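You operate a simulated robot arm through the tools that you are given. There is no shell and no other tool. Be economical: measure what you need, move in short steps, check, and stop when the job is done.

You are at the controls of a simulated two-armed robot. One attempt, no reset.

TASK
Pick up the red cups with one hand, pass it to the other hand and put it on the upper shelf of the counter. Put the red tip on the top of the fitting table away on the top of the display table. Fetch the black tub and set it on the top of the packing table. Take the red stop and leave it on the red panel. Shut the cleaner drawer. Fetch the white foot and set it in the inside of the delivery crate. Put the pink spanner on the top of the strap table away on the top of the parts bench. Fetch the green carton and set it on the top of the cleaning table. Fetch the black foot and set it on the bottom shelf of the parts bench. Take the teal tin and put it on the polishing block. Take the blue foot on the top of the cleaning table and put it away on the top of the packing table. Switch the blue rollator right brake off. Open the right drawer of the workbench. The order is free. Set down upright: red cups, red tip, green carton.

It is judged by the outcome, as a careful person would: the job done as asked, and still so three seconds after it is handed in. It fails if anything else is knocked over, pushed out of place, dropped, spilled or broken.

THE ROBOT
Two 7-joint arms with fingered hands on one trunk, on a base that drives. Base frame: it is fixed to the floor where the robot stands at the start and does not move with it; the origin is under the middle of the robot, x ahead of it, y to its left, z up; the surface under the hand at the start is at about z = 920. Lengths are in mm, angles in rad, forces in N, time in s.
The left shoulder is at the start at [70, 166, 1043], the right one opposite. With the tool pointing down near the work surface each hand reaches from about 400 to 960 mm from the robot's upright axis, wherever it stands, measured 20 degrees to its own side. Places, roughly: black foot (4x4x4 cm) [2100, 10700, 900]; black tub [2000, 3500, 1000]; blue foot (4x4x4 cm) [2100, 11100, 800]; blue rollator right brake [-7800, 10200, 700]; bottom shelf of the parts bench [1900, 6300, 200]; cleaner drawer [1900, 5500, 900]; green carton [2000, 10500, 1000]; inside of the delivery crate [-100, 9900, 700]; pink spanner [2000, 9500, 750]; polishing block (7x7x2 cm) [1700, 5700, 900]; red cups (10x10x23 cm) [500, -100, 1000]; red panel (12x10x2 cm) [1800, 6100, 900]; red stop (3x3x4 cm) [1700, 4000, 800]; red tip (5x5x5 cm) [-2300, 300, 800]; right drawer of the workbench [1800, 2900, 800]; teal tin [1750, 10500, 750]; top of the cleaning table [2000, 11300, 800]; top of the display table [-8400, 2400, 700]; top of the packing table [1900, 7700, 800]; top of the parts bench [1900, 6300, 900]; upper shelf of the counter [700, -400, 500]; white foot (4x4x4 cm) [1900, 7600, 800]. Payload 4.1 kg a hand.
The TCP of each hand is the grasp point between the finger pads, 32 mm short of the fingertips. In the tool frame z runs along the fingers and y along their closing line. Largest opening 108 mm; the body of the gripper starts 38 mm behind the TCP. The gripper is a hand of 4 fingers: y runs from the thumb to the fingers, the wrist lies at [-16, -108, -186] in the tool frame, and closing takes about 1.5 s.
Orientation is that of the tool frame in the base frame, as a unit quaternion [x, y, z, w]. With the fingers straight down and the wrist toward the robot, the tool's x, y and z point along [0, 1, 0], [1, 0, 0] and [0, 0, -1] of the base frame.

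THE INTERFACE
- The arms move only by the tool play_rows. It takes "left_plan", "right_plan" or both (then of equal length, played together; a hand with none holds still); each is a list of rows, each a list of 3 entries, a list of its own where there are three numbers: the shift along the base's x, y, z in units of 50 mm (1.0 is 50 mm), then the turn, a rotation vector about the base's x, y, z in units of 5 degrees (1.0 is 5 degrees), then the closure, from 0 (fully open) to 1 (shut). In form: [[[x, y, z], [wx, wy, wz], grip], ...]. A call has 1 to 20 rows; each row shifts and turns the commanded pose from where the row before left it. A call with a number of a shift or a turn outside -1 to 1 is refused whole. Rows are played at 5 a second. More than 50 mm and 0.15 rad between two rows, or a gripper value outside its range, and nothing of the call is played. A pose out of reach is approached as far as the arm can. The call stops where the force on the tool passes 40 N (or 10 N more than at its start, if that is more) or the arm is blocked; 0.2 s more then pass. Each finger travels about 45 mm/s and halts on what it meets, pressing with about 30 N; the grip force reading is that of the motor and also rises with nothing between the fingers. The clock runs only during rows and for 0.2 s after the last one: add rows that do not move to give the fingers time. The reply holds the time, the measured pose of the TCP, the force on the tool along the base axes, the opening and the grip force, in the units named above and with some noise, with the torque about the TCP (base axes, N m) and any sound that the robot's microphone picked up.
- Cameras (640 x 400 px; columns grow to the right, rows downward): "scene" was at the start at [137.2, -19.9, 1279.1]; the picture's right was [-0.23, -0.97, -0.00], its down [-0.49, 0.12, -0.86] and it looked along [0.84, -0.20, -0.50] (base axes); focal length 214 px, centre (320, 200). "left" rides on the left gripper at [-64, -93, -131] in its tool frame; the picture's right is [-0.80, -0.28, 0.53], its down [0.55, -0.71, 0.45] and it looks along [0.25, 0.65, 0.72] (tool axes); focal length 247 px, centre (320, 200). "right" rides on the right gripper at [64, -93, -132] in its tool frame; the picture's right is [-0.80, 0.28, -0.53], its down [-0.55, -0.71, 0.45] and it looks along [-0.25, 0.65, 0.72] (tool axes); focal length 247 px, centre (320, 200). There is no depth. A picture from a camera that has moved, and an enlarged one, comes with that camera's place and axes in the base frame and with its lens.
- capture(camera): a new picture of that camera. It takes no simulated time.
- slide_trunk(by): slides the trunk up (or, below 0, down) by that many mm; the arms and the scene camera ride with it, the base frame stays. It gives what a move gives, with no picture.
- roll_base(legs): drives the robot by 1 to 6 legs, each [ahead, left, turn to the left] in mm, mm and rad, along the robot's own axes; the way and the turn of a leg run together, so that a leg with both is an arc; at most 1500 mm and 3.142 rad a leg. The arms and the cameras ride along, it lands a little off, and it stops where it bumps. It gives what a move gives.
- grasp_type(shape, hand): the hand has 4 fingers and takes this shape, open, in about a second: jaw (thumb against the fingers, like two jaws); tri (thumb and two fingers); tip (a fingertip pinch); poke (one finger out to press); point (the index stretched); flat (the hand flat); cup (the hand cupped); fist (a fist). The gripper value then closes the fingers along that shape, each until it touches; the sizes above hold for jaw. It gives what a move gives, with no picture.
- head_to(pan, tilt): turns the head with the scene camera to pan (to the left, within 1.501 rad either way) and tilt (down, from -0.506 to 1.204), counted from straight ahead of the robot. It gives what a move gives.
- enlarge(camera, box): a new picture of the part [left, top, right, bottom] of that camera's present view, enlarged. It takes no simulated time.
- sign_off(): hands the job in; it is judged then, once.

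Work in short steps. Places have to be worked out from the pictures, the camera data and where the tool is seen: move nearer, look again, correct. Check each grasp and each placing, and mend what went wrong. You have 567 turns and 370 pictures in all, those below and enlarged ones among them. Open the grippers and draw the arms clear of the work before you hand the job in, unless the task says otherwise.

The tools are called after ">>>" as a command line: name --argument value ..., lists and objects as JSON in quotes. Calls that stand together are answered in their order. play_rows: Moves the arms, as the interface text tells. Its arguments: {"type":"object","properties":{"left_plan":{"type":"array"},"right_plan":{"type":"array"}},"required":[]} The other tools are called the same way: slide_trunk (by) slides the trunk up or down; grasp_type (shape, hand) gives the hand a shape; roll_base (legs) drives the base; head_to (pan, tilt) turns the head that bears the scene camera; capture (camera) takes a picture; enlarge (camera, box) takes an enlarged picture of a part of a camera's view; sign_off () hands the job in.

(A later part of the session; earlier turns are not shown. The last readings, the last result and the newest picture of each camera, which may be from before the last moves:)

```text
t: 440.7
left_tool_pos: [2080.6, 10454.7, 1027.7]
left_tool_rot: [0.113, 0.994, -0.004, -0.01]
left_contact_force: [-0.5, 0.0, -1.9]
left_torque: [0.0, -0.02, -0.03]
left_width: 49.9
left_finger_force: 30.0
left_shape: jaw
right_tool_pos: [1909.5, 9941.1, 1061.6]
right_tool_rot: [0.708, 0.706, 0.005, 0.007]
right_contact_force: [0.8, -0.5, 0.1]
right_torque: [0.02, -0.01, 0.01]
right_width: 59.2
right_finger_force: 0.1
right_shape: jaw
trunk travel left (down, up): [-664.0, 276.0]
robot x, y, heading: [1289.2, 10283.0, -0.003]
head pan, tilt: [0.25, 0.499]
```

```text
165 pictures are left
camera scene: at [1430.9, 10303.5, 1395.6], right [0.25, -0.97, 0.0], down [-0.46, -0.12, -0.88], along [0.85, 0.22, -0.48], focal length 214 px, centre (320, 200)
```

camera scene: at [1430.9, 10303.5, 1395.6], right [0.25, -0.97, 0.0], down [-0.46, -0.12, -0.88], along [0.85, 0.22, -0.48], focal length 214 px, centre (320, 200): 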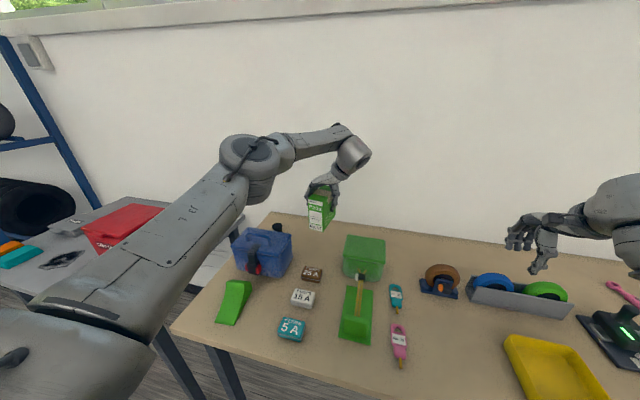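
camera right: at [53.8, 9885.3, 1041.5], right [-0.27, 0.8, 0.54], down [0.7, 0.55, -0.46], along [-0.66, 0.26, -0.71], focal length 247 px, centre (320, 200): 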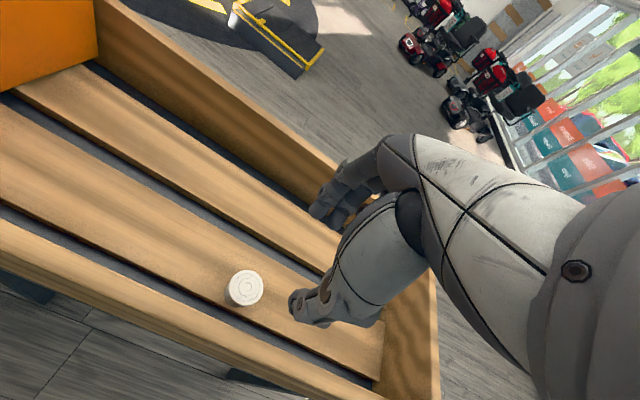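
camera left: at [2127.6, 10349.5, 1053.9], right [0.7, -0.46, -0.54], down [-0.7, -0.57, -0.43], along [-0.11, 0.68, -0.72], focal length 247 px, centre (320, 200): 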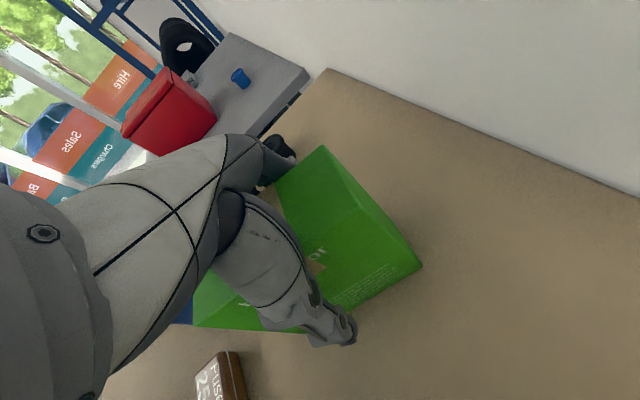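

Carton held upright. I raise the trunk, back off and strafe left to the cleaning table.

>>> slide_trunk --by 120

>>> roll_base --legs '[[-420, 0, 0], [0, 750, 0]]'

>>> capture --camera "scene"

```text
t: 442.2
left_tool_pos: [2082.0, 10454.7, 1148.1]
left_tool_rot: [0.113, 0.994, -0.005, -0.01]
left_contact_force: [-0.7, 0.4, -1.8]
left_torque: [0.0, -0.03, 0.01]
left_width: 49.8
left_finger_force: 30.2
left_shape: jaw
right_tool_pos: [1910.5, 9942.4, 1181.1]
right_tool_rot: [0.709, 0.705, 0.004, 0.008]
right_contact_force: [-0.5, 0.6, 0.2]
right_torque: [-0.06, 0.0, 0.03]
right_width: 59.2
right_finger_force: 0.1
right_shape: jaw
trunk travel left (down, up): [-784.0, 156.0]
robot x, y, heading: [1293.8, 10276.8, 0.002]
head pan, tilt: [0.25, 0.499]
```

```text
t: 448.4
left_tool_pos: [1654.5, 11198.3, 1147.8]
left_tool_rot: [0.113, 0.994, -0.005, -0.01]
left_contact_force: [0.5, 0.4, -1.4]
left_torque: [-0.02, -0.01, 0.02]
left_width: 49.9
left_finger_force: 30.1
left_shape: jaw
right_tool_pos: [1484.5, 10686.3, 1180.0]
right_tool_rot: [0.707, 0.707, 0.004, 0.008]
right_contact_force: [0.5, -0.4, 0.6]
right_torque: [-0.02, 0.0, 0.0]
right_width: 59.5
right_finger_force: 0.0
right_shape: jaw
trunk travel left (down, up): [-784.0, 156.0]
robot x, y, heading: [866.3, 11026.3, 0.004]
head pan, tilt: [0.25, 0.499]
```

```text
164 pictures are left
camera scene: at [1005.2, 11047.1, 1515.6], right [0.25, -0.97, 0.0], down [-0.46, -0.12, -0.88], along [0.85, 0.22, -0.48], focal length 214 px, centre (320, 200)
```

scene: 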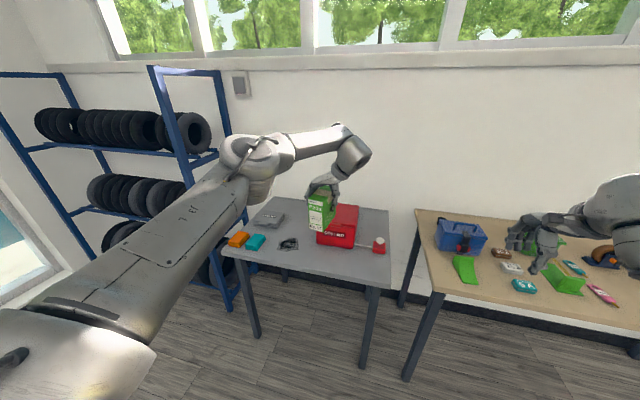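

Free room is on the front strip of the cleaning table, about (1728, 11190). I move over it and lower.

>>> roll_base --legs '[[75, -5, 0]]'

>>> slide_trunk --by -190

>>> capture --camera "scene"

>>> capture --camera "left"

```text
t: 449.5
left_tool_pos: [1725.9, 11195.0, 1149.3]
left_tool_rot: [0.112, 0.994, -0.004, -0.009]
left_contact_force: [-0.1, -0.6, -1.0]
left_torque: [-0.02, -0.04, -0.02]
left_width: 50.0
left_finger_force: 30.4
left_shape: jaw
right_tool_pos: [1556.9, 10681.5, 1183.0]
right_tool_rot: [0.707, 0.707, 0.006, 0.008]
right_contact_force: [-0.5, 0.2, 0.0]
right_torque: [0.0, -0.02, 0.02]
right_width: 59.3
right_finger_force: 0.1
right_shape: jaw
trunk travel left (down, up): [-784.0, 156.0]
robot x, y, heading: [941.8, 11021.2, 0.006]
head pan, tilt: [0.25, 0.499]
```

```text
t: 451.6
left_tool_pos: [1728.9, 11194.7, 957.5]
left_tool_rot: [0.113, 0.994, -0.005, -0.011]
left_contact_force: [-0.3, -0.8, -1.3]
left_torque: [-0.01, -0.03, -0.02]
left_width: 50.0
left_finger_force: 30.0
left_shape: jaw
right_tool_pos: [1559.7, 10682.3, 990.7]
right_tool_rot: [0.707, 0.708, 0.005, 0.007]
right_contact_force: [-0.2, 0.4, 0.0]
right_torque: [-0.01, 0.03, 0.0]
right_width: 59.6
right_finger_force: 0.0
right_shape: jaw
trunk travel left (down, up): [-594.0, 346.0]
robot x, y, heading: [943.6, 11018.0, 0.004]
head pan, tilt: [0.25, 0.499]
```

```text
163 pictures are left
camera scene: at [1079.6, 11043.2, 1325.7], right [0.25, -0.97, 0.0], down [-0.46, -0.12, -0.88], along [0.85, 0.22, -0.48], focal length 214 px, centre (320, 200)
```

scene: 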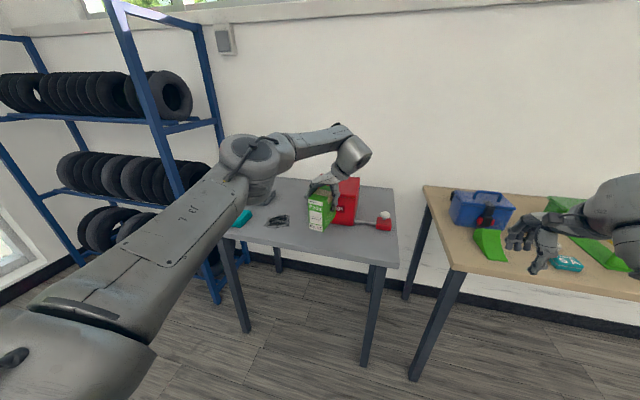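

```text
162 pictures are left
camera left: at [1774.0, 11091.5, 1089.8], right [0.7, -0.46, -0.54], down [-0.7, -0.57, -0.43], along [-0.11, 0.68, -0.72], focal length 247 px, centre (320, 200)
```

left: 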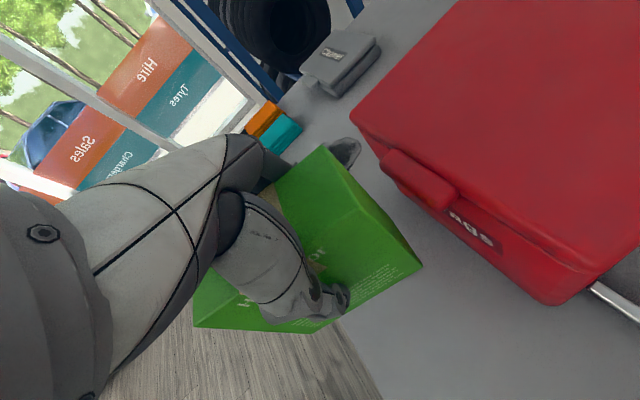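

The carton would be close to the front edge; I move it 18 mm further in and creep down.

>>> roll_base --legs '[[20, -12, 0]]'

>>> play_rows --left_plan '[[[0, 0, -0.4], [0, 0, 0], 1], [[0, 0, -0.2], [0, 0, 0], 1], [[0, 0, -0.1], [0, 0, 0], 1], [[0, 0, -0.1], [0, 0, 0], 1], [[0, 0, -0.1], [0, 0, 0], 1], [[0, 0, -0.1], [0, 0, 0], 1], [[0, 0, -0.1], [0, 0, 0], 1], [[0, 0, -0.1], [0, 0, 0], 1], [[0, 0, -0.1], [0, 0, 0], 1], [[0, 0, -0.1], [0, 0, 0], 1], [[0, 0, -0.1], [0, 0, 0], 1], [[0, 0, -0.1], [0, 0, 0], 1]]'

>>> enlarge --camera "scene" --box '[220, 140, 420, 280]'

```text
t: 452.4
left_tool_pos: [1749.5, 11183.6, 956.7]
left_tool_rot: [0.113, 0.994, -0.005, -0.011]
left_contact_force: [-9.0, 1.5, -0.9]
left_torque: [0.09, 0.16, 0.23]
left_width: 50.0
left_finger_force: 29.8
left_shape: jaw
right_tool_pos: [1581.1, 10670.7, 991.2]
right_tool_rot: [0.707, 0.707, 0.006, 0.007]
right_contact_force: [-0.4, -0.2, -0.1]
right_torque: [0.03, 0.03, 0.01]
right_width: 59.0
right_finger_force: 0.1
right_shape: jaw
trunk travel left (down, up): [-594.0, 346.0]
robot x, y, heading: [964.0, 11005.7, 0.004]
head pan, tilt: [0.25, 0.499]
```

```text
t: 454.9
left_tool_pos: [1748.5, 11182.7, 881.3]
left_tool_rot: [0.112, 0.994, -0.005, -0.007]
left_contact_force: [5.6, -0.2, 17.5]
left_torque: [0.05, 0.05, 0.01]
left_width: 50.3
left_finger_force: 30.3
left_shape: jaw
right_tool_pos: [1578.3, 10669.9, 992.4]
right_tool_rot: [0.707, 0.707, 0.006, 0.008]
right_contact_force: [-0.5, -1.1, 0.5]
right_torque: [0.0, -0.01, 0.02]
right_width: 59.2
right_finger_force: 0.0
right_shape: jaw
trunk travel left (down, up): [-594.0, 346.0]
robot x, y, heading: [965.0, 11009.6, -0.005]
head pan, tilt: [0.25, 0.499]
```

```text
2.86 times, centred on (320, 210) of scene
camera zoom: at [1097.7, 11030.6, 1326.3], right [0.25, -0.97, 0.0], down [-0.46, -0.12, -0.88], along [0.85, 0.22, -0.48], focal length 613 px, centre (320, 171)
```

zoom: 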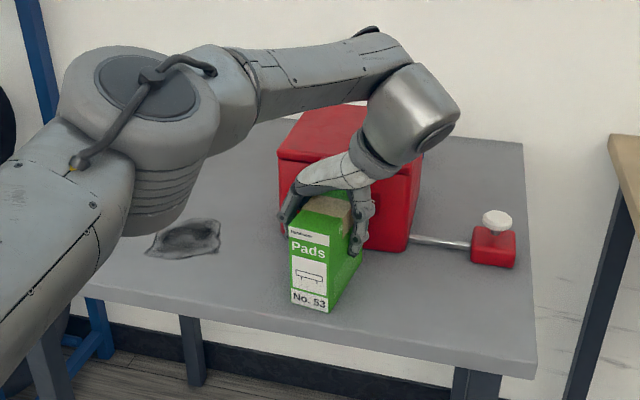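

It stands, but may touch the red box behind. I lift 5 mm, draw it back 15 mm, and set it down again, then release.

>>> play_rows --left_plan '[[[0, 0, 0.15], [0, 0, 0], 1], [[-0.34, 0, 0.02], [0, 0, 0], 1], [[0, 0, -0.12], [0, 0, 0], 1], [[0, 0, -0.08], [0, 0, 0], 1], [[0, 0, -0.06], [0, 0, 0], 1]]'

>>> enlarge --camera "scene" --box '[220, 140, 420, 280]'

>>> capture --camera "left"

```text
t: 456.1
left_tool_pos: [1730.1, 11183.9, 879.1]
left_tool_rot: [0.112, 0.994, -0.003, -0.005]
left_contact_force: [5.8, -0.2, 34.6]
left_torque: [0.05, 0.02, 0.03]
left_width: 51.6
left_finger_force: 30.1
left_shape: jaw
right_tool_pos: [1576.2, 10667.0, 994.3]
right_tool_rot: [0.707, 0.707, 0.007, 0.009]
right_contact_force: [0.3, 0.3, -0.5]
right_torque: [-0.01, -0.01, 0.02]
right_width: 59.1
right_finger_force: 0.0
right_shape: jaw
trunk travel left (down, up): [-594.0, 346.0]
robot x, y, heading: [963.3, 11006.5, 0.004]
head pan, tilt: [0.25, 0.499]
```

```text
2.86 times, centred on (320, 210) of scene
camera zoom: at [1094.9, 11029.8, 1326.7], right [0.25, -0.97, 0.0], down [-0.46, -0.12, -0.88], along [0.85, 0.22, -0.48], focal length 613 px, centre (320, 171)
```

zoom: 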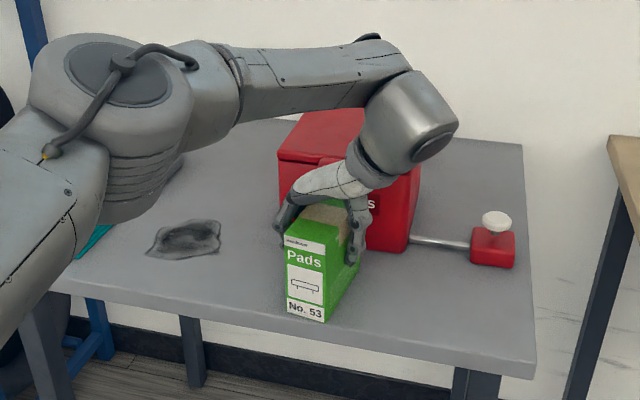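

```text
159 pictures are left
camera left: at [1773.8, 11079.3, 1012.0], right [0.71, -0.46, -0.54], down [-0.7, -0.57, -0.44], along [-0.11, 0.68, -0.72], focal length 247 px, centre (320, 200)
```

left: 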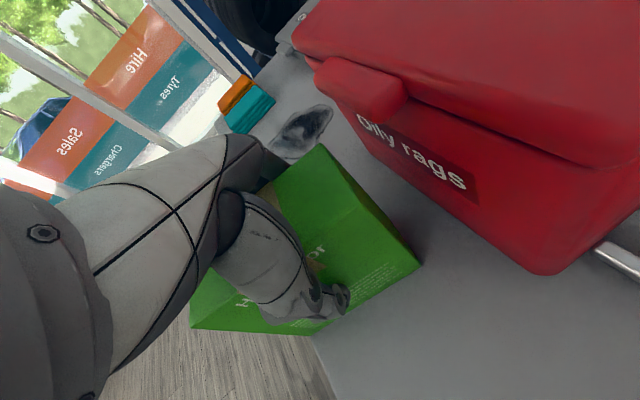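

Clear of the red box. I ease the press, open and rise straight up.

>>> play_rows --left_plan '[[[0, 0, 0.06], [0, 0, 0], 0.9], [[0, 0, 0], [0, 0, 0], 0.6], [[0, 0, 0], [0, 0, 0], 0.4], [[0, 0, 0], [0, 0, 0], 0.25], [[0, 0, 0], [0, 0, 0], 0.2], [[0, 0, 0], [0, 0, 0], 0.2], [[0, 0, 0.4], [0, 0, 0], 0.2], [[0, 0, 0.8], [0, 0, 0], 0.2], [[0, 0, 0.8], [0, 0, 0], 0.2], [[0, 0, 0.8], [0, 0, 0], 0.2]]'

>>> slide_trunk --by 100

>>> capture --camera "scene"

```text
t: 458.4
left_tool_pos: [1734.0, 11184.8, 1017.2]
left_tool_rot: [0.113, 0.994, -0.004, -0.01]
left_contact_force: [0.3, -0.1, 0.4]
left_torque: [0.03, 0.02, -0.02]
left_width: 86.1
left_finger_force: 0.1
left_shape: jaw
right_tool_pos: [1578.1, 10669.5, 992.3]
right_tool_rot: [0.707, 0.707, 0.005, 0.008]
right_contact_force: [-0.3, 0.5, -0.2]
right_torque: [0.0, 0.03, -0.03]
right_width: 59.1
right_finger_force: 0.1
right_shape: jaw
trunk travel left (down, up): [-594.0, 346.0]
robot x, y, heading: [962.0, 11007.8, 0.004]
head pan, tilt: [0.25, 0.499]
```

```text
t: 459.7
left_tool_pos: [1733.6, 11184.3, 1116.0]
left_tool_rot: [0.112, 0.994, -0.006, -0.011]
left_contact_force: [-0.6, 0.5, 0.0]
left_torque: [-0.01, 0.02, 0.0]
left_width: 86.0
left_finger_force: 0.0
left_shape: jaw
right_tool_pos: [1580.1, 10668.3, 1090.7]
right_tool_rot: [0.707, 0.707, 0.005, 0.007]
right_contact_force: [-0.2, -0.5, -0.6]
right_torque: [-0.02, 0.04, -0.01]
right_width: 59.0
right_finger_force: 0.1
right_shape: jaw
trunk travel left (down, up): [-694.0, 246.0]
robot x, y, heading: [961.4, 11003.7, 0.0]
head pan, tilt: [0.25, 0.499]
```

```text
158 pictures are left
camera scene: at [1100.0, 11031.2, 1425.5], right [0.25, -0.97, 0.0], down [-0.46, -0.12, -0.88], along [0.85, 0.22, -0.48], focal length 214 px, centre (320, 200)
```

scene: 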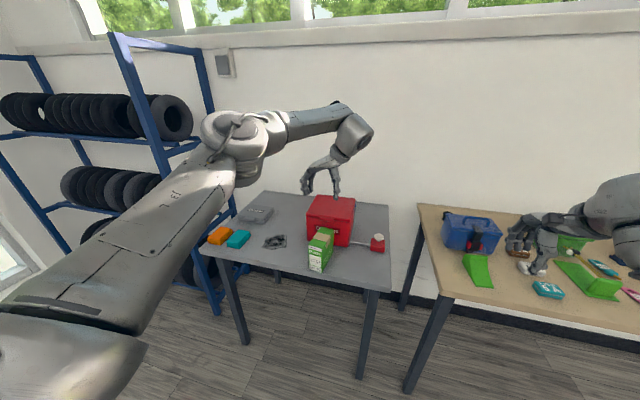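

The carton stands upright on the cleaning table. Next the blue foot behind the red box (≈(2134, 11180)): I drive forward with the hand high and look down.

>>> roll_base --legs '[[320, 0, 0]]'

>>> capture --camera "left"

>>> capture --camera "scene"

```text
t: 461.8
left_tool_pos: [2053.0, 11187.1, 1117.2]
left_tool_rot: [0.111, 0.994, -0.005, -0.01]
left_contact_force: [-0.2, -0.2, 0.0]
left_torque: [0.01, 0.04, 0.0]
left_width: 86.2
left_finger_force: 0.0
left_shape: jaw
right_tool_pos: [1900.6, 10672.1, 1091.0]
right_tool_rot: [0.706, 0.708, 0.006, 0.008]
right_contact_force: [-0.2, 0.3, -0.4]
right_torque: [0.0, -0.05, -0.01]
right_width: 59.3
right_finger_force: 0.0
right_shape: jaw
trunk travel left (down, up): [-694.0, 246.0]
robot x, y, heading: [1281.9, 11007.6, 0.003]
head pan, tilt: [0.25, 0.499]
```

```text
157 pictures are left
camera left: at [2098.3, 11083.8, 1249.1], right [0.7, -0.46, -0.54], down [-0.7, -0.57, -0.43], along [-0.11, 0.68, -0.72], focal length 247 px, centre (320, 200)
```

left: 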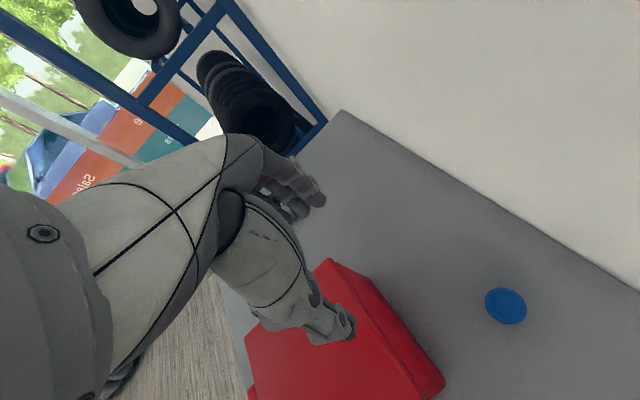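

```text
156 pictures are left
camera scene: at [1419.5, 11032.9, 1425.7], right [0.25, -0.97, 0.0], down [-0.46, -0.12, -0.88], along [0.85, 0.22, -0.48], focal length 214 px, centre (320, 200)
```

scene: 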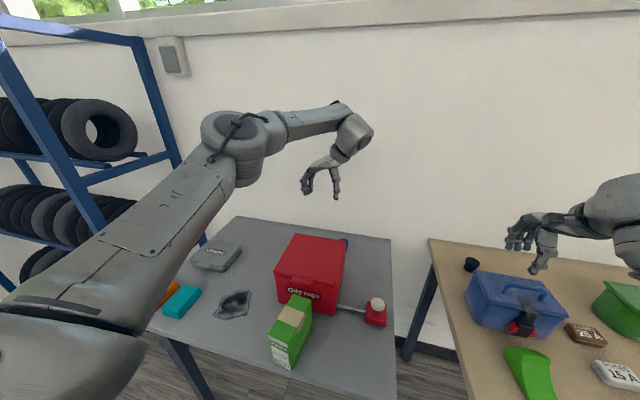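

The blue foot is at about (2136, 11113). I move the left hand above it and descend partway.

>>> play_rows --left_plan '[[[0.4, -0.5, -0.2], [0, 0, 0], 0.35], [[0.4, -0.5, -0.3], [0, 0, 0], 0.45], [[0.4, -0.5, -0.4], [0, 0, 0], 0.45], [[0.4, 0, -0.6], [0, 0, 0], 0.45], [[0, 0, -0.8], [0, 0, 0], 0.45], [[0, 0, -0.6], [0, 0, 0], 0.45], [[0, 0, 0], [0, 0, 0], 0.45]]'

>>> capture --camera "left"

```text
t: 463.4
left_tool_pos: [2093.2, 11129.4, 981.9]
left_tool_rot: [0.113, 0.994, -0.005, -0.009]
left_contact_force: [0.9, 0.3, 0.0]
left_torque: [0.0, 0.01, 0.0]
left_width: 59.4
left_finger_force: 0.0
left_shape: jaw
left hand out of reach, approached as far as the arm can: row 2, 3, 4
right_tool_pos: [1900.1, 10672.3, 1092.0]
right_tool_rot: [0.707, 0.707, 0.005, 0.008]
right_contact_force: [-1.2, 0.3, -0.5]
right_torque: [0.01, -0.01, 0.0]
right_width: 59.1
right_finger_force: 0.1
right_shape: jaw
trunk travel left (down, up): [-694.0, 246.0]
robot x, y, heading: [1285.3, 11012.6, 0.002]
head pan, tilt: [0.25, 0.499]
```

```text
155 pictures are left
camera left: at [2136.9, 11026.4, 1113.6], right [0.7, -0.46, -0.54], down [-0.7, -0.57, -0.43], along [-0.11, 0.68, -0.72], focal length 247 px, centre (320, 200)
```

left: 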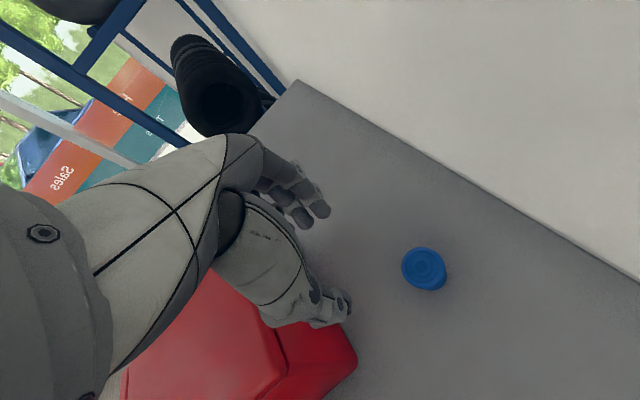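

Foot at (2135, 11119). I drive 41 mm forward and 11 mm right, then descend with the trunk.

>>> roll_base --legs '[[42, -11, 0]]'

>>> slide_trunk --by -90

>>> capture --camera "left"

```text
t: 464.3
left_tool_pos: [2131.5, 11120.6, 984.6]
left_tool_rot: [0.111, 0.994, -0.005, -0.008]
left_contact_force: [-0.2, -0.2, -1.2]
left_torque: [-0.02, -0.03, 0.01]
left_width: 59.5
left_finger_force: 0.0
left_shape: jaw
right_tool_pos: [1939.5, 10662.8, 1092.2]
right_tool_rot: [0.706, 0.708, 0.006, 0.008]
right_contact_force: [-0.7, -0.3, 0.9]
right_torque: [0.0, -0.01, -0.01]
right_width: 59.2
right_finger_force: 0.1
right_shape: jaw
trunk travel left (down, up): [-694.0, 246.0]
robot x, y, heading: [1327.0, 11000.2, 0.004]
head pan, tilt: [0.25, 0.499]
```

```text
t: 465.5
left_tool_pos: [2132.1, 11120.4, 894.5]
left_tool_rot: [0.112, 0.994, -0.005, -0.008]
left_contact_force: [1.0, 0.5, -0.5]
left_torque: [0.0, 0.01, 0.01]
left_width: 59.4
left_finger_force: 0.1
left_shape: jaw
right_tool_pos: [1944.2, 10665.3, 1011.6]
right_tool_rot: [0.705, 0.709, 0.011, 0.015]
right_contact_force: [-5.2, -0.3, 34.6]
right_torque: [-0.19, 1.68, -0.04]
right_width: 63.6
right_finger_force: 0.1
right_shape: jaw
trunk travel left (down, up): [-606.0, 334.0]
robot x, y, heading: [1324.6, 11000.1, 0.007]
head pan, tilt: [0.25, 0.499]
stopped: the force on the tool passed its limit at 47 N (the readings are from after the stop); the commanded pose is now the measured one
```

```text
154 pictures are left
camera left: at [2176.9, 11016.9, 1027.6], right [0.71, -0.46, -0.54], down [-0.7, -0.57, -0.43], along [-0.11, 0.68, -0.72], focal length 247 px, centre (320, 200)
```

left: 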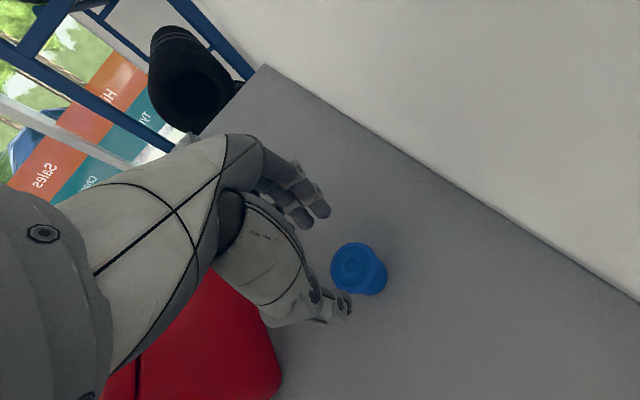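

The right hand pressed on the blue case's top. I lift it off at once and check.

>>> play_rows --right_plan '[[[0, 0, 0.6], [0, 0, 0], 0.45], [[-0.3, 0, 0.8], [0, 0, 0], 0.45], [[-0.5, 0, 0.6], [0, 0, 0], 0.45], [[-0.5, 0, 0.6], [0, 0, 0], 0.45]]'

>>> capture --camera "scene"

```text
t: 466.5
left_tool_pos: [2133.1, 11119.5, 894.7]
left_tool_rot: [0.111, 0.994, -0.005, -0.009]
left_contact_force: [0.0, -0.2, -0.1]
left_torque: [-0.02, -0.01, -0.02]
left_width: 59.6
left_finger_force: 0.0
left_shape: jaw
right_tool_pos: [1876.8, 10663.0, 1138.8]
right_tool_rot: [0.706, 0.708, 0.008, 0.012]
right_contact_force: [0.3, 0.3, 0.2]
right_torque: [0.02, -0.05, 0.02]
right_width: 59.6
right_finger_force: 0.1
right_shape: jaw
trunk travel left (down, up): [-606.0, 334.0]
robot x, y, heading: [1325.3, 11000.0, 0.003]
head pan, tilt: [0.25, 0.499]
```

```text
153 pictures are left
camera scene: at [1460.3, 11022.4, 1337.4], right [0.25, -0.97, 0.0], down [-0.46, -0.12, -0.88], along [0.85, 0.22, -0.48], focal length 214 px, centre (320, 200)
```

scene: 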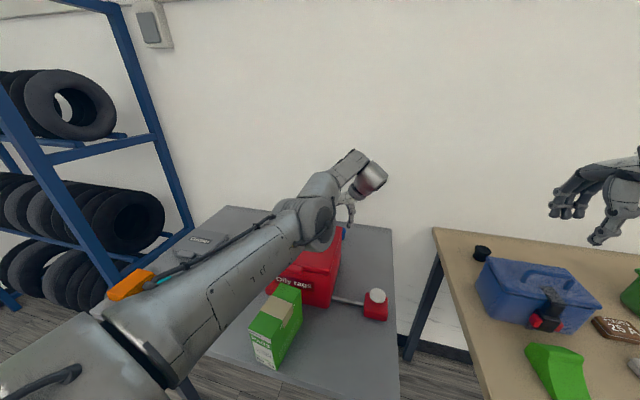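

The case is in place. The left hand is exactly above the foot; I descend with the arm and grip.

>>> play_rows --left_plan '[[[0, 0, -0.4], [0, 0, 0], 0.45], [[0, 0, -0.4], [0, 0, 0], 0.45], [[0, 0, -0.4], [0, 0, 0], 0.45], [[0, 0, -0.2], [0, 0, 0], 0.45], [[0, 0, 0], [0, 0, 0], 0.45]]'

>>> capture --camera "left"

>>> capture --camera "scene"

```text
t: 467.9
left_tool_pos: [2130.3, 11122.8, 833.2]
left_tool_rot: [0.112, 0.994, -0.003, -0.001]
left_contact_force: [-3.7, -1.6, 22.1]
left_torque: [0.6, -0.14, 0.11]
left_width: 58.8
left_finger_force: 0.0
left_shape: jaw
left hand out of reach, approached as far as the arm can: row 2, 4
right_tool_pos: [1876.8, 10661.8, 1138.6]
right_tool_rot: [0.706, 0.708, 0.008, 0.013]
right_contact_force: [0.8, 0.3, 0.2]
right_torque: [0.01, 0.03, 0.0]
right_width: 59.3
right_finger_force: 0.1
right_shape: jaw
trunk travel left (down, up): [-606.0, 334.0]
robot x, y, heading: [1324.7, 10999.5, 0.008]
head pan, tilt: [0.25, 0.499]
stopped in row 5 (left hand): the force on the tool passed its limit at 41 N (the readings are from after the stop); the commanded pose is now the measured one
```

```text
152 pictures are left
camera left: at [2172.9, 11018.8, 965.5], right [0.71, -0.46, -0.53], down [-0.69, -0.57, -0.44], along [-0.1, 0.68, -0.72], focal length 247 px, centre (320, 200)
```

left: 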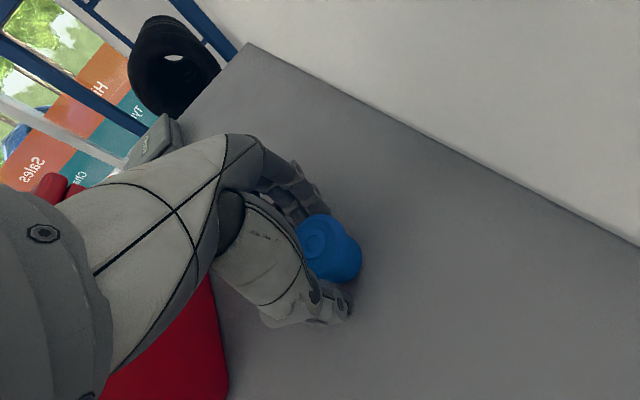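

```text
151 pictures are left
camera scene: at [1459.7, 11022.0, 1337.4], right [0.25, -0.97, 0.0], down [-0.46, -0.12, -0.88], along [0.85, 0.22, -0.48], focal length 214 px, centre (320, 200)
```

scene: 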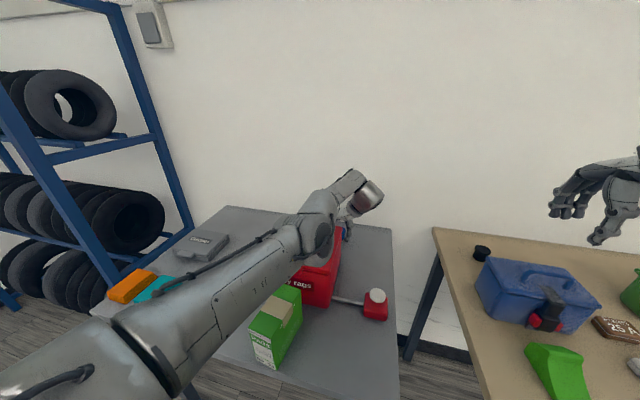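

The fingertips reached the table (z≈800). The foot is between them; I raise 4 mm and close.

>>> play_rows --left_plan '[[[0.1, -0.06, 0.1], [0, 0, 0], 0.5], [[0, 0, 0], [0, 0, 0], 0.65], [[0, 0, 0], [0, 0, 0], 0.8], [[0, 0, 0], [0, 0, 0], 1], [[0, 0, 0], [0, 0, 0], 1], [[0, 0, 0], [0, 0, 0], 1], [[0, 0, 0.4], [0, 0, 0], 1], [[0, 0, 0.8], [0, 0, 0], 1], [[0, 0, 0.8], [0, 0, 0], 1]]'

>>> capture --camera "left"

```text
t: 469.9
left_tool_pos: [2129.6, 11119.1, 934.7]
left_tool_rot: [0.112, 0.994, -0.004, -0.004]
left_contact_force: [-0.8, 0.4, -0.3]
left_torque: [0.04, 0.01, -0.02]
left_width: 17.5
left_finger_force: 30.1
left_shape: jaw
left hand out of reach, approached as far as the arm can: row 1
right_tool_pos: [1879.3, 10662.3, 1137.2]
right_tool_rot: [0.706, 0.708, 0.009, 0.011]
right_contact_force: [0.3, 0.0, -0.8]
right_torque: [0.02, 0.0, 0.0]
right_width: 59.4
right_finger_force: 0.0
right_shape: jaw
trunk travel left (down, up): [-606.0, 334.0]
robot x, y, heading: [1323.9, 10997.8, 0.008]
head pan, tilt: [0.25, 0.499]
```

```text
150 pictures are left
camera left: at [2173.1, 11015.6, 1066.6], right [0.71, -0.46, -0.54], down [-0.7, -0.57, -0.44], along [-0.1, 0.68, -0.72], focal length 247 px, centre (320, 200)
```

left: 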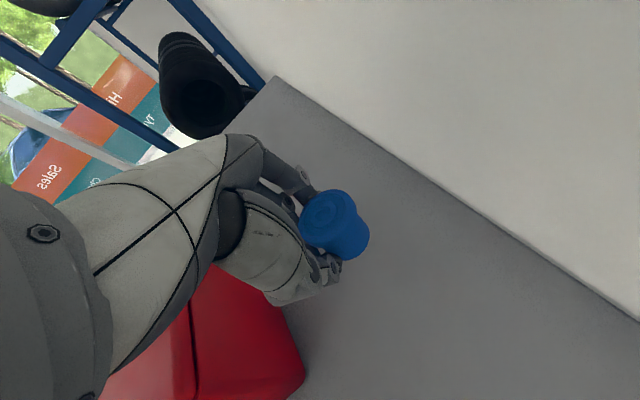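

The foot is held only at its edge. I set it back down, move 18 mm forward and regrip it centrally.

>>> play_rows --left_plan '[[[0, 0, -0.8], [0, 0, 0], 1], [[0, 0, -0.8], [0, 0, 0], 1], [[0, 0, -0.3], [0, 0, 0], 1], [[0, 0, -0.05], [0, 0, 0], 1]]'

>>> play_rows --left_plan '[[[0, 0, 0], [0, 0, 0], 0.8], [[0, 0, 0], [0, 0, 0], 0.6], [[0, 0, 0], [0, 0, 0], 0.45], [[0, 0, 0], [0, 0, 0], 0.45], [[0, 0, 0], [0, 0, 0], 0.45]]'

>>> roll_base --legs '[[18, 0, 0]]'

>>> capture --camera "left"

```text
t: 470.9
left_tool_pos: [2130.4, 11119.4, 835.7]
left_tool_rot: [0.112, 0.994, -0.004, -0.004]
left_contact_force: [0.6, -0.5, -1.2]
left_torque: [0.04, 0.01, 0.0]
left_width: 17.6
left_finger_force: 29.5
left_shape: jaw
right_tool_pos: [1879.3, 10660.9, 1137.1]
right_tool_rot: [0.705, 0.709, 0.008, 0.011]
right_contact_force: [-0.2, -0.3, -0.7]
right_torque: [0.01, 0.0, -0.03]
right_width: 59.6
right_finger_force: 0.1
right_shape: jaw
trunk travel left (down, up): [-606.0, 334.0]
robot x, y, heading: [1323.3, 10997.0, 0.004]
head pan, tilt: [0.25, 0.499]
```

```text
t: 472.1
left_tool_pos: [2129.8, 11120.5, 835.3]
left_tool_rot: [0.113, 0.994, -0.003, -0.004]
left_contact_force: [0.3, 0.6, -0.5]
left_torque: [0.0, 0.01, -0.01]
left_width: 59.1
left_finger_force: 0.1
left_shape: jaw
right_tool_pos: [1879.0, 10661.7, 1137.9]
right_tool_rot: [0.706, 0.708, 0.008, 0.012]
right_contact_force: [0.0, 0.1, 0.1]
right_torque: [0.0, -0.02, 0.01]
right_width: 59.2
right_finger_force: 0.1
right_shape: jaw
trunk travel left (down, up): [-606.0, 334.0]
robot x, y, heading: [1321.3, 10997.7, 0.008]
head pan, tilt: [0.25, 0.499]
```

```text
t: 472.8
left_tool_pos: [2145.4, 11118.8, 836.6]
left_tool_rot: [0.112, 0.994, -0.005, -0.004]
left_contact_force: [0.0, -0.6, -0.1]
left_torque: [0.02, 0.02, -0.03]
left_width: 59.1
left_finger_force: 0.0
left_shape: jaw
right_tool_pos: [1897.0, 10662.0, 1137.7]
right_tool_rot: [0.706, 0.708, 0.008, 0.012]
right_contact_force: [0.5, 0.0, -0.8]
right_torque: [0.0, 0.0, 0.0]
right_width: 59.5
right_finger_force: 0.1
right_shape: jaw
trunk travel left (down, up): [-606.0, 334.0]
robot x, y, heading: [1340.8, 10998.6, 0.004]
head pan, tilt: [0.25, 0.499]
```

```text
149 pictures are left
camera left: at [2190.6, 11016.1, 968.3], right [0.71, -0.46, -0.54], down [-0.7, -0.57, -0.44], along [-0.1, 0.68, -0.72], focal length 247 px, centre (320, 200)
```

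left: 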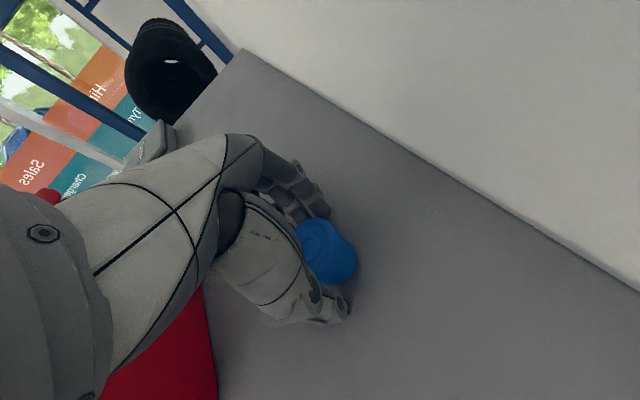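

Now well centred. I close and lift.

>>> play_rows --left_plan '[[[0, 0, 0], [0, 0, 0], 0.6], [[0, 0, 0], [0, 0, 0], 0.75], [[0, 0, 0], [0, 0, 0], 1], [[0, 0, 0], [0, 0, 0], 1], [[0, 0, 0], [0, 0, 0], 1], [[0, 0, 0.4], [0, 0, 0], 1], [[0, 0, 0.8], [0, 0, 0], 1], [[0, 0, 0.8], [0, 0, 0], 1], [[0, 0, 0.8], [0, 0, 0], 1]]'

>>> capture --camera "left"

```text
t: 474.8
left_tool_pos: [2148.2, 11119.4, 975.4]
left_tool_rot: [0.112, 0.994, -0.004, -0.005]
left_contact_force: [-1.0, 0.6, -1.3]
left_torque: [-0.01, -0.02, 0.01]
left_width: 29.0
left_finger_force: 30.1
left_shape: jaw
right_tool_pos: [1896.2, 10661.1, 1138.1]
right_tool_rot: [0.706, 0.708, 0.008, 0.012]
right_contact_force: [-0.1, -0.6, -0.4]
right_torque: [0.0, -0.01, -0.01]
right_width: 59.1
right_finger_force: 0.1
right_shape: jaw
trunk travel left (down, up): [-606.0, 334.0]
robot x, y, heading: [1343.3, 10998.8, 0.005]
head pan, tilt: [0.25, 0.499]
```

```text
148 pictures are left
camera left: at [2190.8, 11015.6, 1108.1], right [0.71, -0.46, -0.54], down [-0.7, -0.57, -0.44], along [-0.1, 0.68, -0.72], focal length 247 px, centre (320, 200)
```

left: 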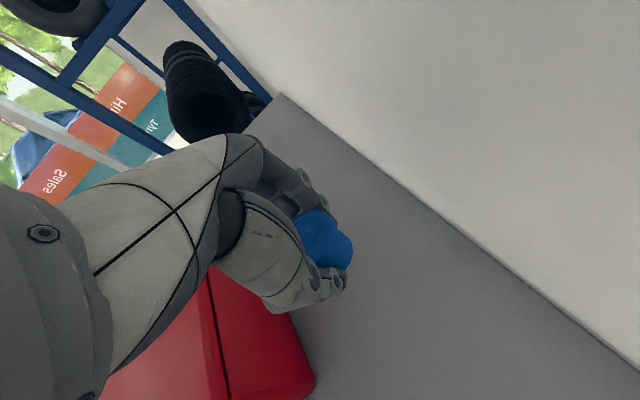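

The blue foot is firmly held. I raise, back off and move so the right hand faces the teal tin.

>>> slide_trunk --by 120

>>> roll_base --legs '[[-150, 0, 0], [0, -300, 0]]'

>>> head_to --pan -0.3 --tilt 0.7

>>> capture --camera "scene"

>>> capture --camera "right"

```text
t: 476.3
left_tool_pos: [2148.3, 11117.8, 1094.4]
left_tool_rot: [0.112, 0.994, -0.004, -0.005]
left_contact_force: [-1.5, -0.6, -0.8]
left_torque: [0.03, 0.01, -0.03]
left_width: 29.2
left_finger_force: 30.5
left_shape: jaw
right_tool_pos: [1896.5, 10661.2, 1258.1]
right_tool_rot: [0.706, 0.709, 0.008, 0.012]
right_contact_force: [0.3, -0.3, 0.0]
right_torque: [-0.03, -0.03, 0.0]
right_width: 59.3
right_finger_force: 0.0
right_shape: jaw
trunk travel left (down, up): [-726.0, 214.0]
robot x, y, heading: [1341.0, 10997.8, 0.006]
head pan, tilt: [0.25, 0.499]
```

```text
t: 479.3
left_tool_pos: [2000.7, 10820.4, 1094.4]
left_tool_rot: [0.116, 0.993, -0.004, -0.005]
left_contact_force: [0.3, 0.5, -0.5]
left_torque: [0.0, 0.04, -0.01]
left_width: 29.1
left_finger_force: 29.8
left_shape: jaw
right_tool_pos: [1745.6, 10362.8, 1258.3]
right_tool_rot: [0.709, 0.706, 0.008, 0.012]
right_contact_force: [-0.2, 0.0, 0.1]
right_torque: [-0.03, -0.02, -0.01]
right_width: 59.5
right_finger_force: 0.0
right_shape: jaw
trunk travel left (down, up): [-726.0, 214.0]
robot x, y, heading: [1197.0, 10704.4, -0.002]
head pan, tilt: [0.25, 0.499]
```

```text
t: 480.3
left_tool_pos: [1999.8, 10818.9, 1094.8]
left_tool_rot: [0.116, 0.993, -0.005, -0.005]
left_contact_force: [0.4, -0.5, -1.6]
left_torque: [-0.04, 0.05, 0.02]
left_width: 29.0
left_finger_force: 29.8
left_shape: jaw
right_tool_pos: [1745.3, 10363.6, 1258.5]
right_tool_rot: [0.708, 0.706, 0.008, 0.011]
right_contact_force: [-0.5, -1.2, 0.2]
right_torque: [0.0, -0.03, -0.02]
right_width: 59.2
right_finger_force: 0.1
right_shape: jaw
trunk travel left (down, up): [-726.0, 214.0]
robot x, y, heading: [1191.7, 10704.2, -0.003]
head pan, tilt: [-0.3, 0.7]
```

```text
147 pictures are left
camera scene: at [1323.8, 10679.7, 1439.6], right [-0.3, -0.95, 0.0], down [-0.61, 0.19, -0.77], along [0.73, -0.23, -0.64], focal length 214 px, centre (320, 200)
```

scene: 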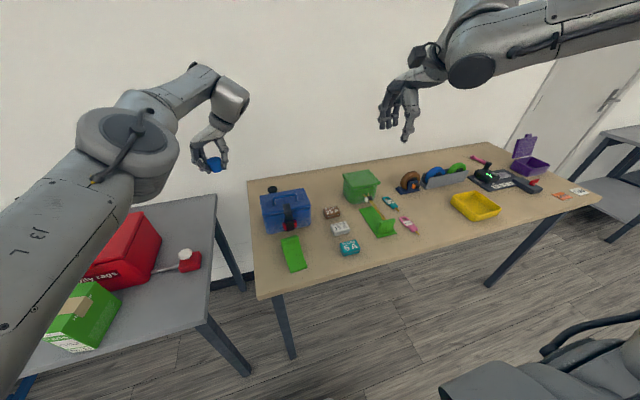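

```text
146 pictures are left
camera right: at [1649.2, 10430.1, 1386.2], right [0.27, -0.8, 0.54], down [-0.7, -0.55, -0.46], along [0.67, -0.26, -0.7], focal length 247 px, centre (320, 200)
```

right: 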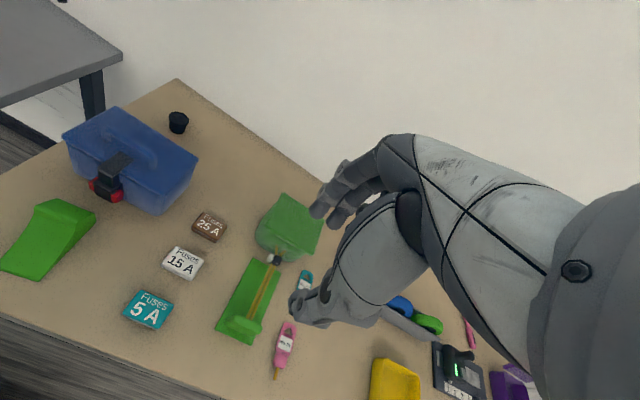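

Triangulated: tin at (1720, 10452), top z≈860 (table ≈840), 56×40 mm with the 40 mm side along x. I bring the right hand over it.

>>> slide_trunk --by -150

>>> play_rows --right_plan '[[[-0.25, 0.85, -0.3], [0, 0, 0], 0.45], [[-0.25, 0.85, -0.3], [0, 0, 0], 0.45], [[0, 0, -0.9], [0, 0, 0], 0.45], [[0, 0, -0.9], [0, 0, 0], 0.45], [[0, 0, 0], [0, 0, 0], 0.45]]'

>>> capture --camera "right"

```text
t: 482.1
left_tool_pos: [1998.9, 10819.6, 945.0]
left_tool_rot: [0.116, 0.993, -0.004, -0.004]
left_contact_force: [-0.2, 0.0, -0.3]
left_torque: [0.0, -0.01, 0.02]
left_width: 29.1
left_finger_force: 30.3
left_shape: jaw
right_tool_pos: [1745.1, 10362.7, 1107.3]
right_tool_rot: [0.708, 0.706, 0.009, 0.011]
right_contact_force: [-0.3, 0.3, 0.2]
right_torque: [0.01, 0.01, -0.01]
right_width: 59.4
right_finger_force: 0.1
right_shape: jaw
trunk travel left (down, up): [-576.0, 364.0]
robot x, y, heading: [1190.4, 10701.5, 0.003]
head pan, tilt: [-0.3, 0.7]
```

```text
t: 483.2
left_tool_pos: [1999.6, 10819.2, 944.2]
left_tool_rot: [0.116, 0.993, -0.005, -0.003]
left_contact_force: [-1.0, -0.2, 0.3]
left_torque: [-0.02, 0.01, 0.0]
left_width: 29.1
left_finger_force: 30.5
left_shape: jaw
right_tool_pos: [1719.6, 10447.6, 985.5]
right_tool_rot: [0.709, 0.705, 0.008, 0.011]
right_contact_force: [-0.3, 0.4, -0.7]
right_torque: [0.01, 0.0, -0.01]
right_width: 59.4
right_finger_force: 0.1
right_shape: jaw
trunk travel left (down, up): [-576.0, 364.0]
robot x, y, heading: [1193.3, 10706.1, -0.001]
head pan, tilt: [-0.3, 0.7]
```

```text
145 pictures are left
camera right: at [1623.6, 10514.2, 1114.9], right [0.26, -0.8, 0.54], down [-0.7, -0.55, -0.46], along [0.67, -0.26, -0.7], focal length 247 px, centre (320, 200)
```

right: 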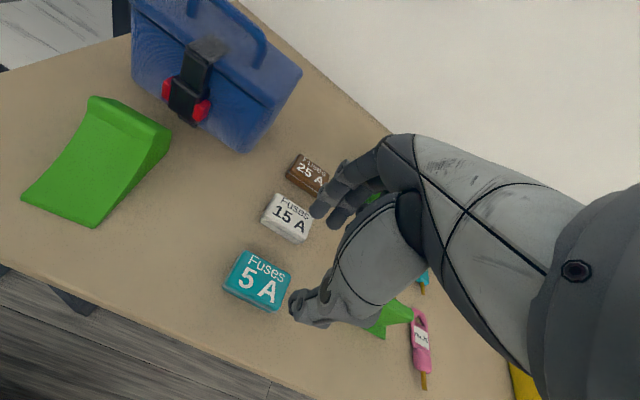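

The tin is confirmed at (1721, 10453). I descend and grip.

>>> play_rows --right_plan '[[[0.03, 0.1, -0.8], [0, 0, 0], 0.45], [[0, 0, -0.8], [0, 0, 0], 0.45], [[0, 0, -0.4], [0, 0, 0], 0.45], [[0, 0, -0.16], [0, 0, 0], 0.45], [[0, 0, 0], [0, 0, 0], 0.45]]'

>>> capture --camera "right"

```text
t: 484.4
left_tool_pos: [2001.1, 10819.3, 945.2]
left_tool_rot: [0.116, 0.993, -0.004, -0.004]
left_contact_force: [-0.1, -0.5, -0.5]
left_torque: [-0.02, -0.03, 0.02]
left_width: 29.0
left_finger_force: 30.1
left_shape: jaw
right_tool_pos: [1723.3, 10453.0, 879.6]
right_tool_rot: [0.709, 0.705, 0.007, 0.012]
right_contact_force: [0.3, 0.2, 0.5]
right_torque: [-0.01, -0.02, 0.03]
right_width: 59.3
right_finger_force: 0.1
right_shape: jaw
trunk travel left (down, up): [-576.0, 364.0]
robot x, y, heading: [1191.5, 10703.3, -0.001]
head pan, tilt: [-0.3, 0.7]
```

```text
144 pictures are left
camera right: at [1626.9, 10518.9, 1007.3], right [0.27, -0.8, 0.54], down [-0.69, -0.55, -0.46], along [0.67, -0.26, -0.7], focal length 247 px, centre (320, 200)
```

right: 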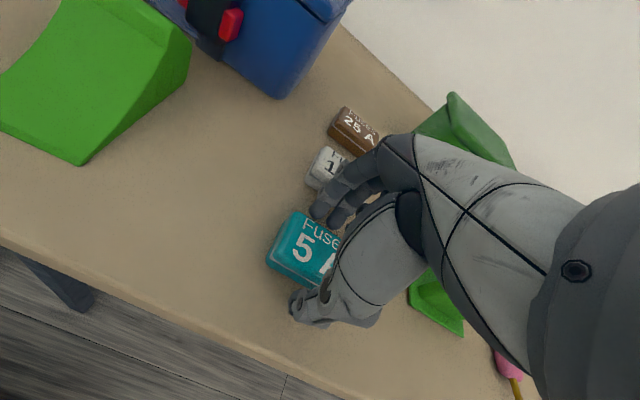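

>>> play_rows --right_plan '[[[0, 0.06, -0.08], [0, 0, 0], 0.55], [[0, 0, 0], [0, 0, 0], 0.65], [[0, 0, 0], [0, 0, 0], 0.8], [[0, 0, 0], [0, 0, 0], 1], [[0, 0, 0], [0, 0, 0], 1], [[0, 0, 0], [0, 0, 0], 1], [[0, 0, 0.5], [0, 0, 0], 1], [[0, 0, 0.8], [0, 0, 0], 1]]'

>>> capture --camera "right"

```text
t: 486.2
left_tool_pos: [2000.3, 10819.2, 945.3]
left_tool_rot: [0.116, 0.993, -0.004, -0.004]
left_contact_force: [-0.1, -0.4, 0.6]
left_torque: [-0.04, -0.01, 0.04]
left_width: 28.9
left_finger_force: 29.8
left_shape: jaw
right_tool_pos: [1721.8, 10457.3, 941.7]
right_tool_rot: [0.708, 0.706, 0.008, 0.011]
right_contact_force: [0.1, -0.1, -0.9]
right_torque: [0.01, 0.0, -0.01]
right_width: 36.6
right_finger_force: 30.3
right_shape: jaw
trunk travel left (down, up): [-576.0, 364.0]
robot x, y, heading: [1192.1, 10705.4, -0.001]
head pan, tilt: [-0.3, 0.7]
```

```text
143 pictures are left
camera right: at [1624.1, 10523.4, 1068.9], right [0.26, -0.8, 0.54], down [-0.69, -0.55, -0.46], along [0.67, -0.26, -0.7], focal length 247 px, centre (320, 200)
```

right: 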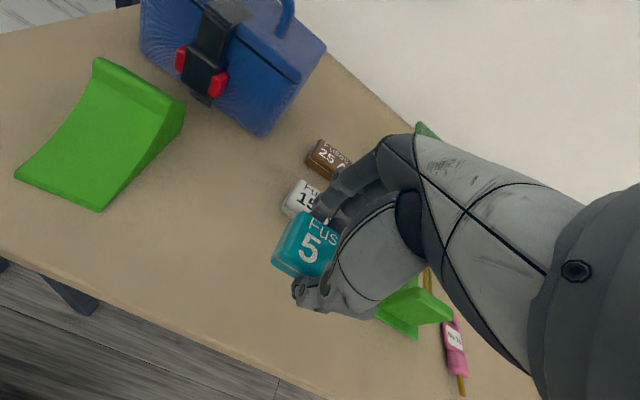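

The tin is held. I raise, back off and carry both to the packing table.

>>> slide_trunk --by 170

>>> roll_base --legs '[[-390, 0, 0], [0, -1445, 0], [0, -1445, 0]]'

>>> head_to --pan 0.1 --tilt 0.6

>>> capture --camera "scene"

```text
t: 488.2
left_tool_pos: [2001.2, 10820.2, 1114.4]
left_tool_rot: [0.115, 0.993, -0.004, -0.005]
left_contact_force: [-0.5, -0.5, -1.7]
left_torque: [0.0, -0.01, -0.04]
left_width: 28.8
left_finger_force: 30.1
left_shape: jaw
right_tool_pos: [1722.3, 10455.6, 1109.8]
right_tool_rot: [0.708, 0.706, 0.008, 0.012]
right_contact_force: [0.0, -0.8, -1.0]
right_torque: [0.02, -0.01, 0.0]
right_width: 36.3
right_finger_force: 29.4
right_shape: jaw
trunk travel left (down, up): [-746.0, 194.0]
robot x, y, heading: [1195.4, 10704.5, -0.001]
head pan, tilt: [-0.3, 0.7]
```

```text
t: 504.1
left_tool_pos: [1551.7, 7930.9, 1114.4]
left_tool_rot: [0.127, 0.992, -0.004, -0.003]
left_contact_force: [-0.1, 0.6, -0.5]
left_torque: [0.01, 0.02, -0.01]
left_width: 28.9
left_finger_force: 30.2
left_shape: jaw
right_tool_pos: [1265.8, 7575.1, 1109.1]
right_tool_rot: [0.717, 0.697, 0.008, 0.011]
right_contact_force: [-0.2, 0.3, -0.8]
right_torque: [-0.02, 0.02, 0.01]
right_width: 36.3
right_finger_force: 29.9
right_shape: jaw
trunk travel left (down, up): [-746.0, 194.0]
robot x, y, heading: [742.4, 7833.5, -0.026]
head pan, tilt: [-0.3, 0.7]
```

```text
t: 505.0
left_tool_pos: [1552.7, 7931.3, 1114.8]
left_tool_rot: [0.127, 0.992, -0.004, -0.004]
left_contact_force: [-0.5, -0.4, -0.3]
left_torque: [-0.04, 0.0, -0.01]
left_width: 29.0
left_finger_force: 29.7
left_shape: jaw
right_tool_pos: [1264.8, 7574.4, 1109.6]
right_tool_rot: [0.716, 0.698, 0.007, 0.012]
right_contact_force: [-0.2, 0.4, -1.0]
right_torque: [-0.03, 0.01, 0.01]
right_width: 36.4
right_finger_force: 29.8
right_shape: jaw
trunk travel left (down, up): [-746.0, 194.0]
robot x, y, heading: [742.2, 7835.1, -0.028]
head pan, tilt: [0.099, 0.6]
```

```text
142 pictures are left
camera scene: at [879.9, 7840.3, 1468.2], right [0.07, -1.0, 0.0], down [-0.56, -0.04, -0.82], along [0.82, 0.06, -0.57], focal length 214 px, centre (320, 200)
```

scene: 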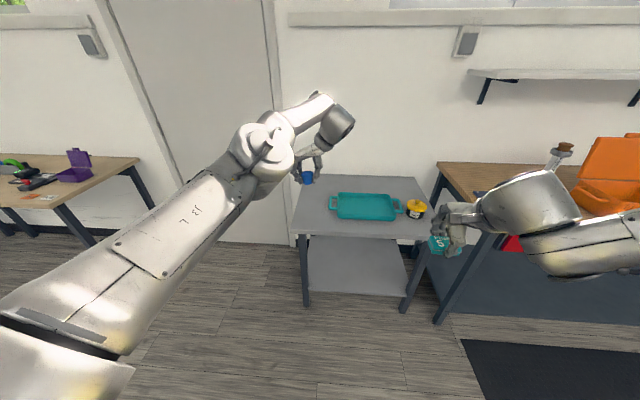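

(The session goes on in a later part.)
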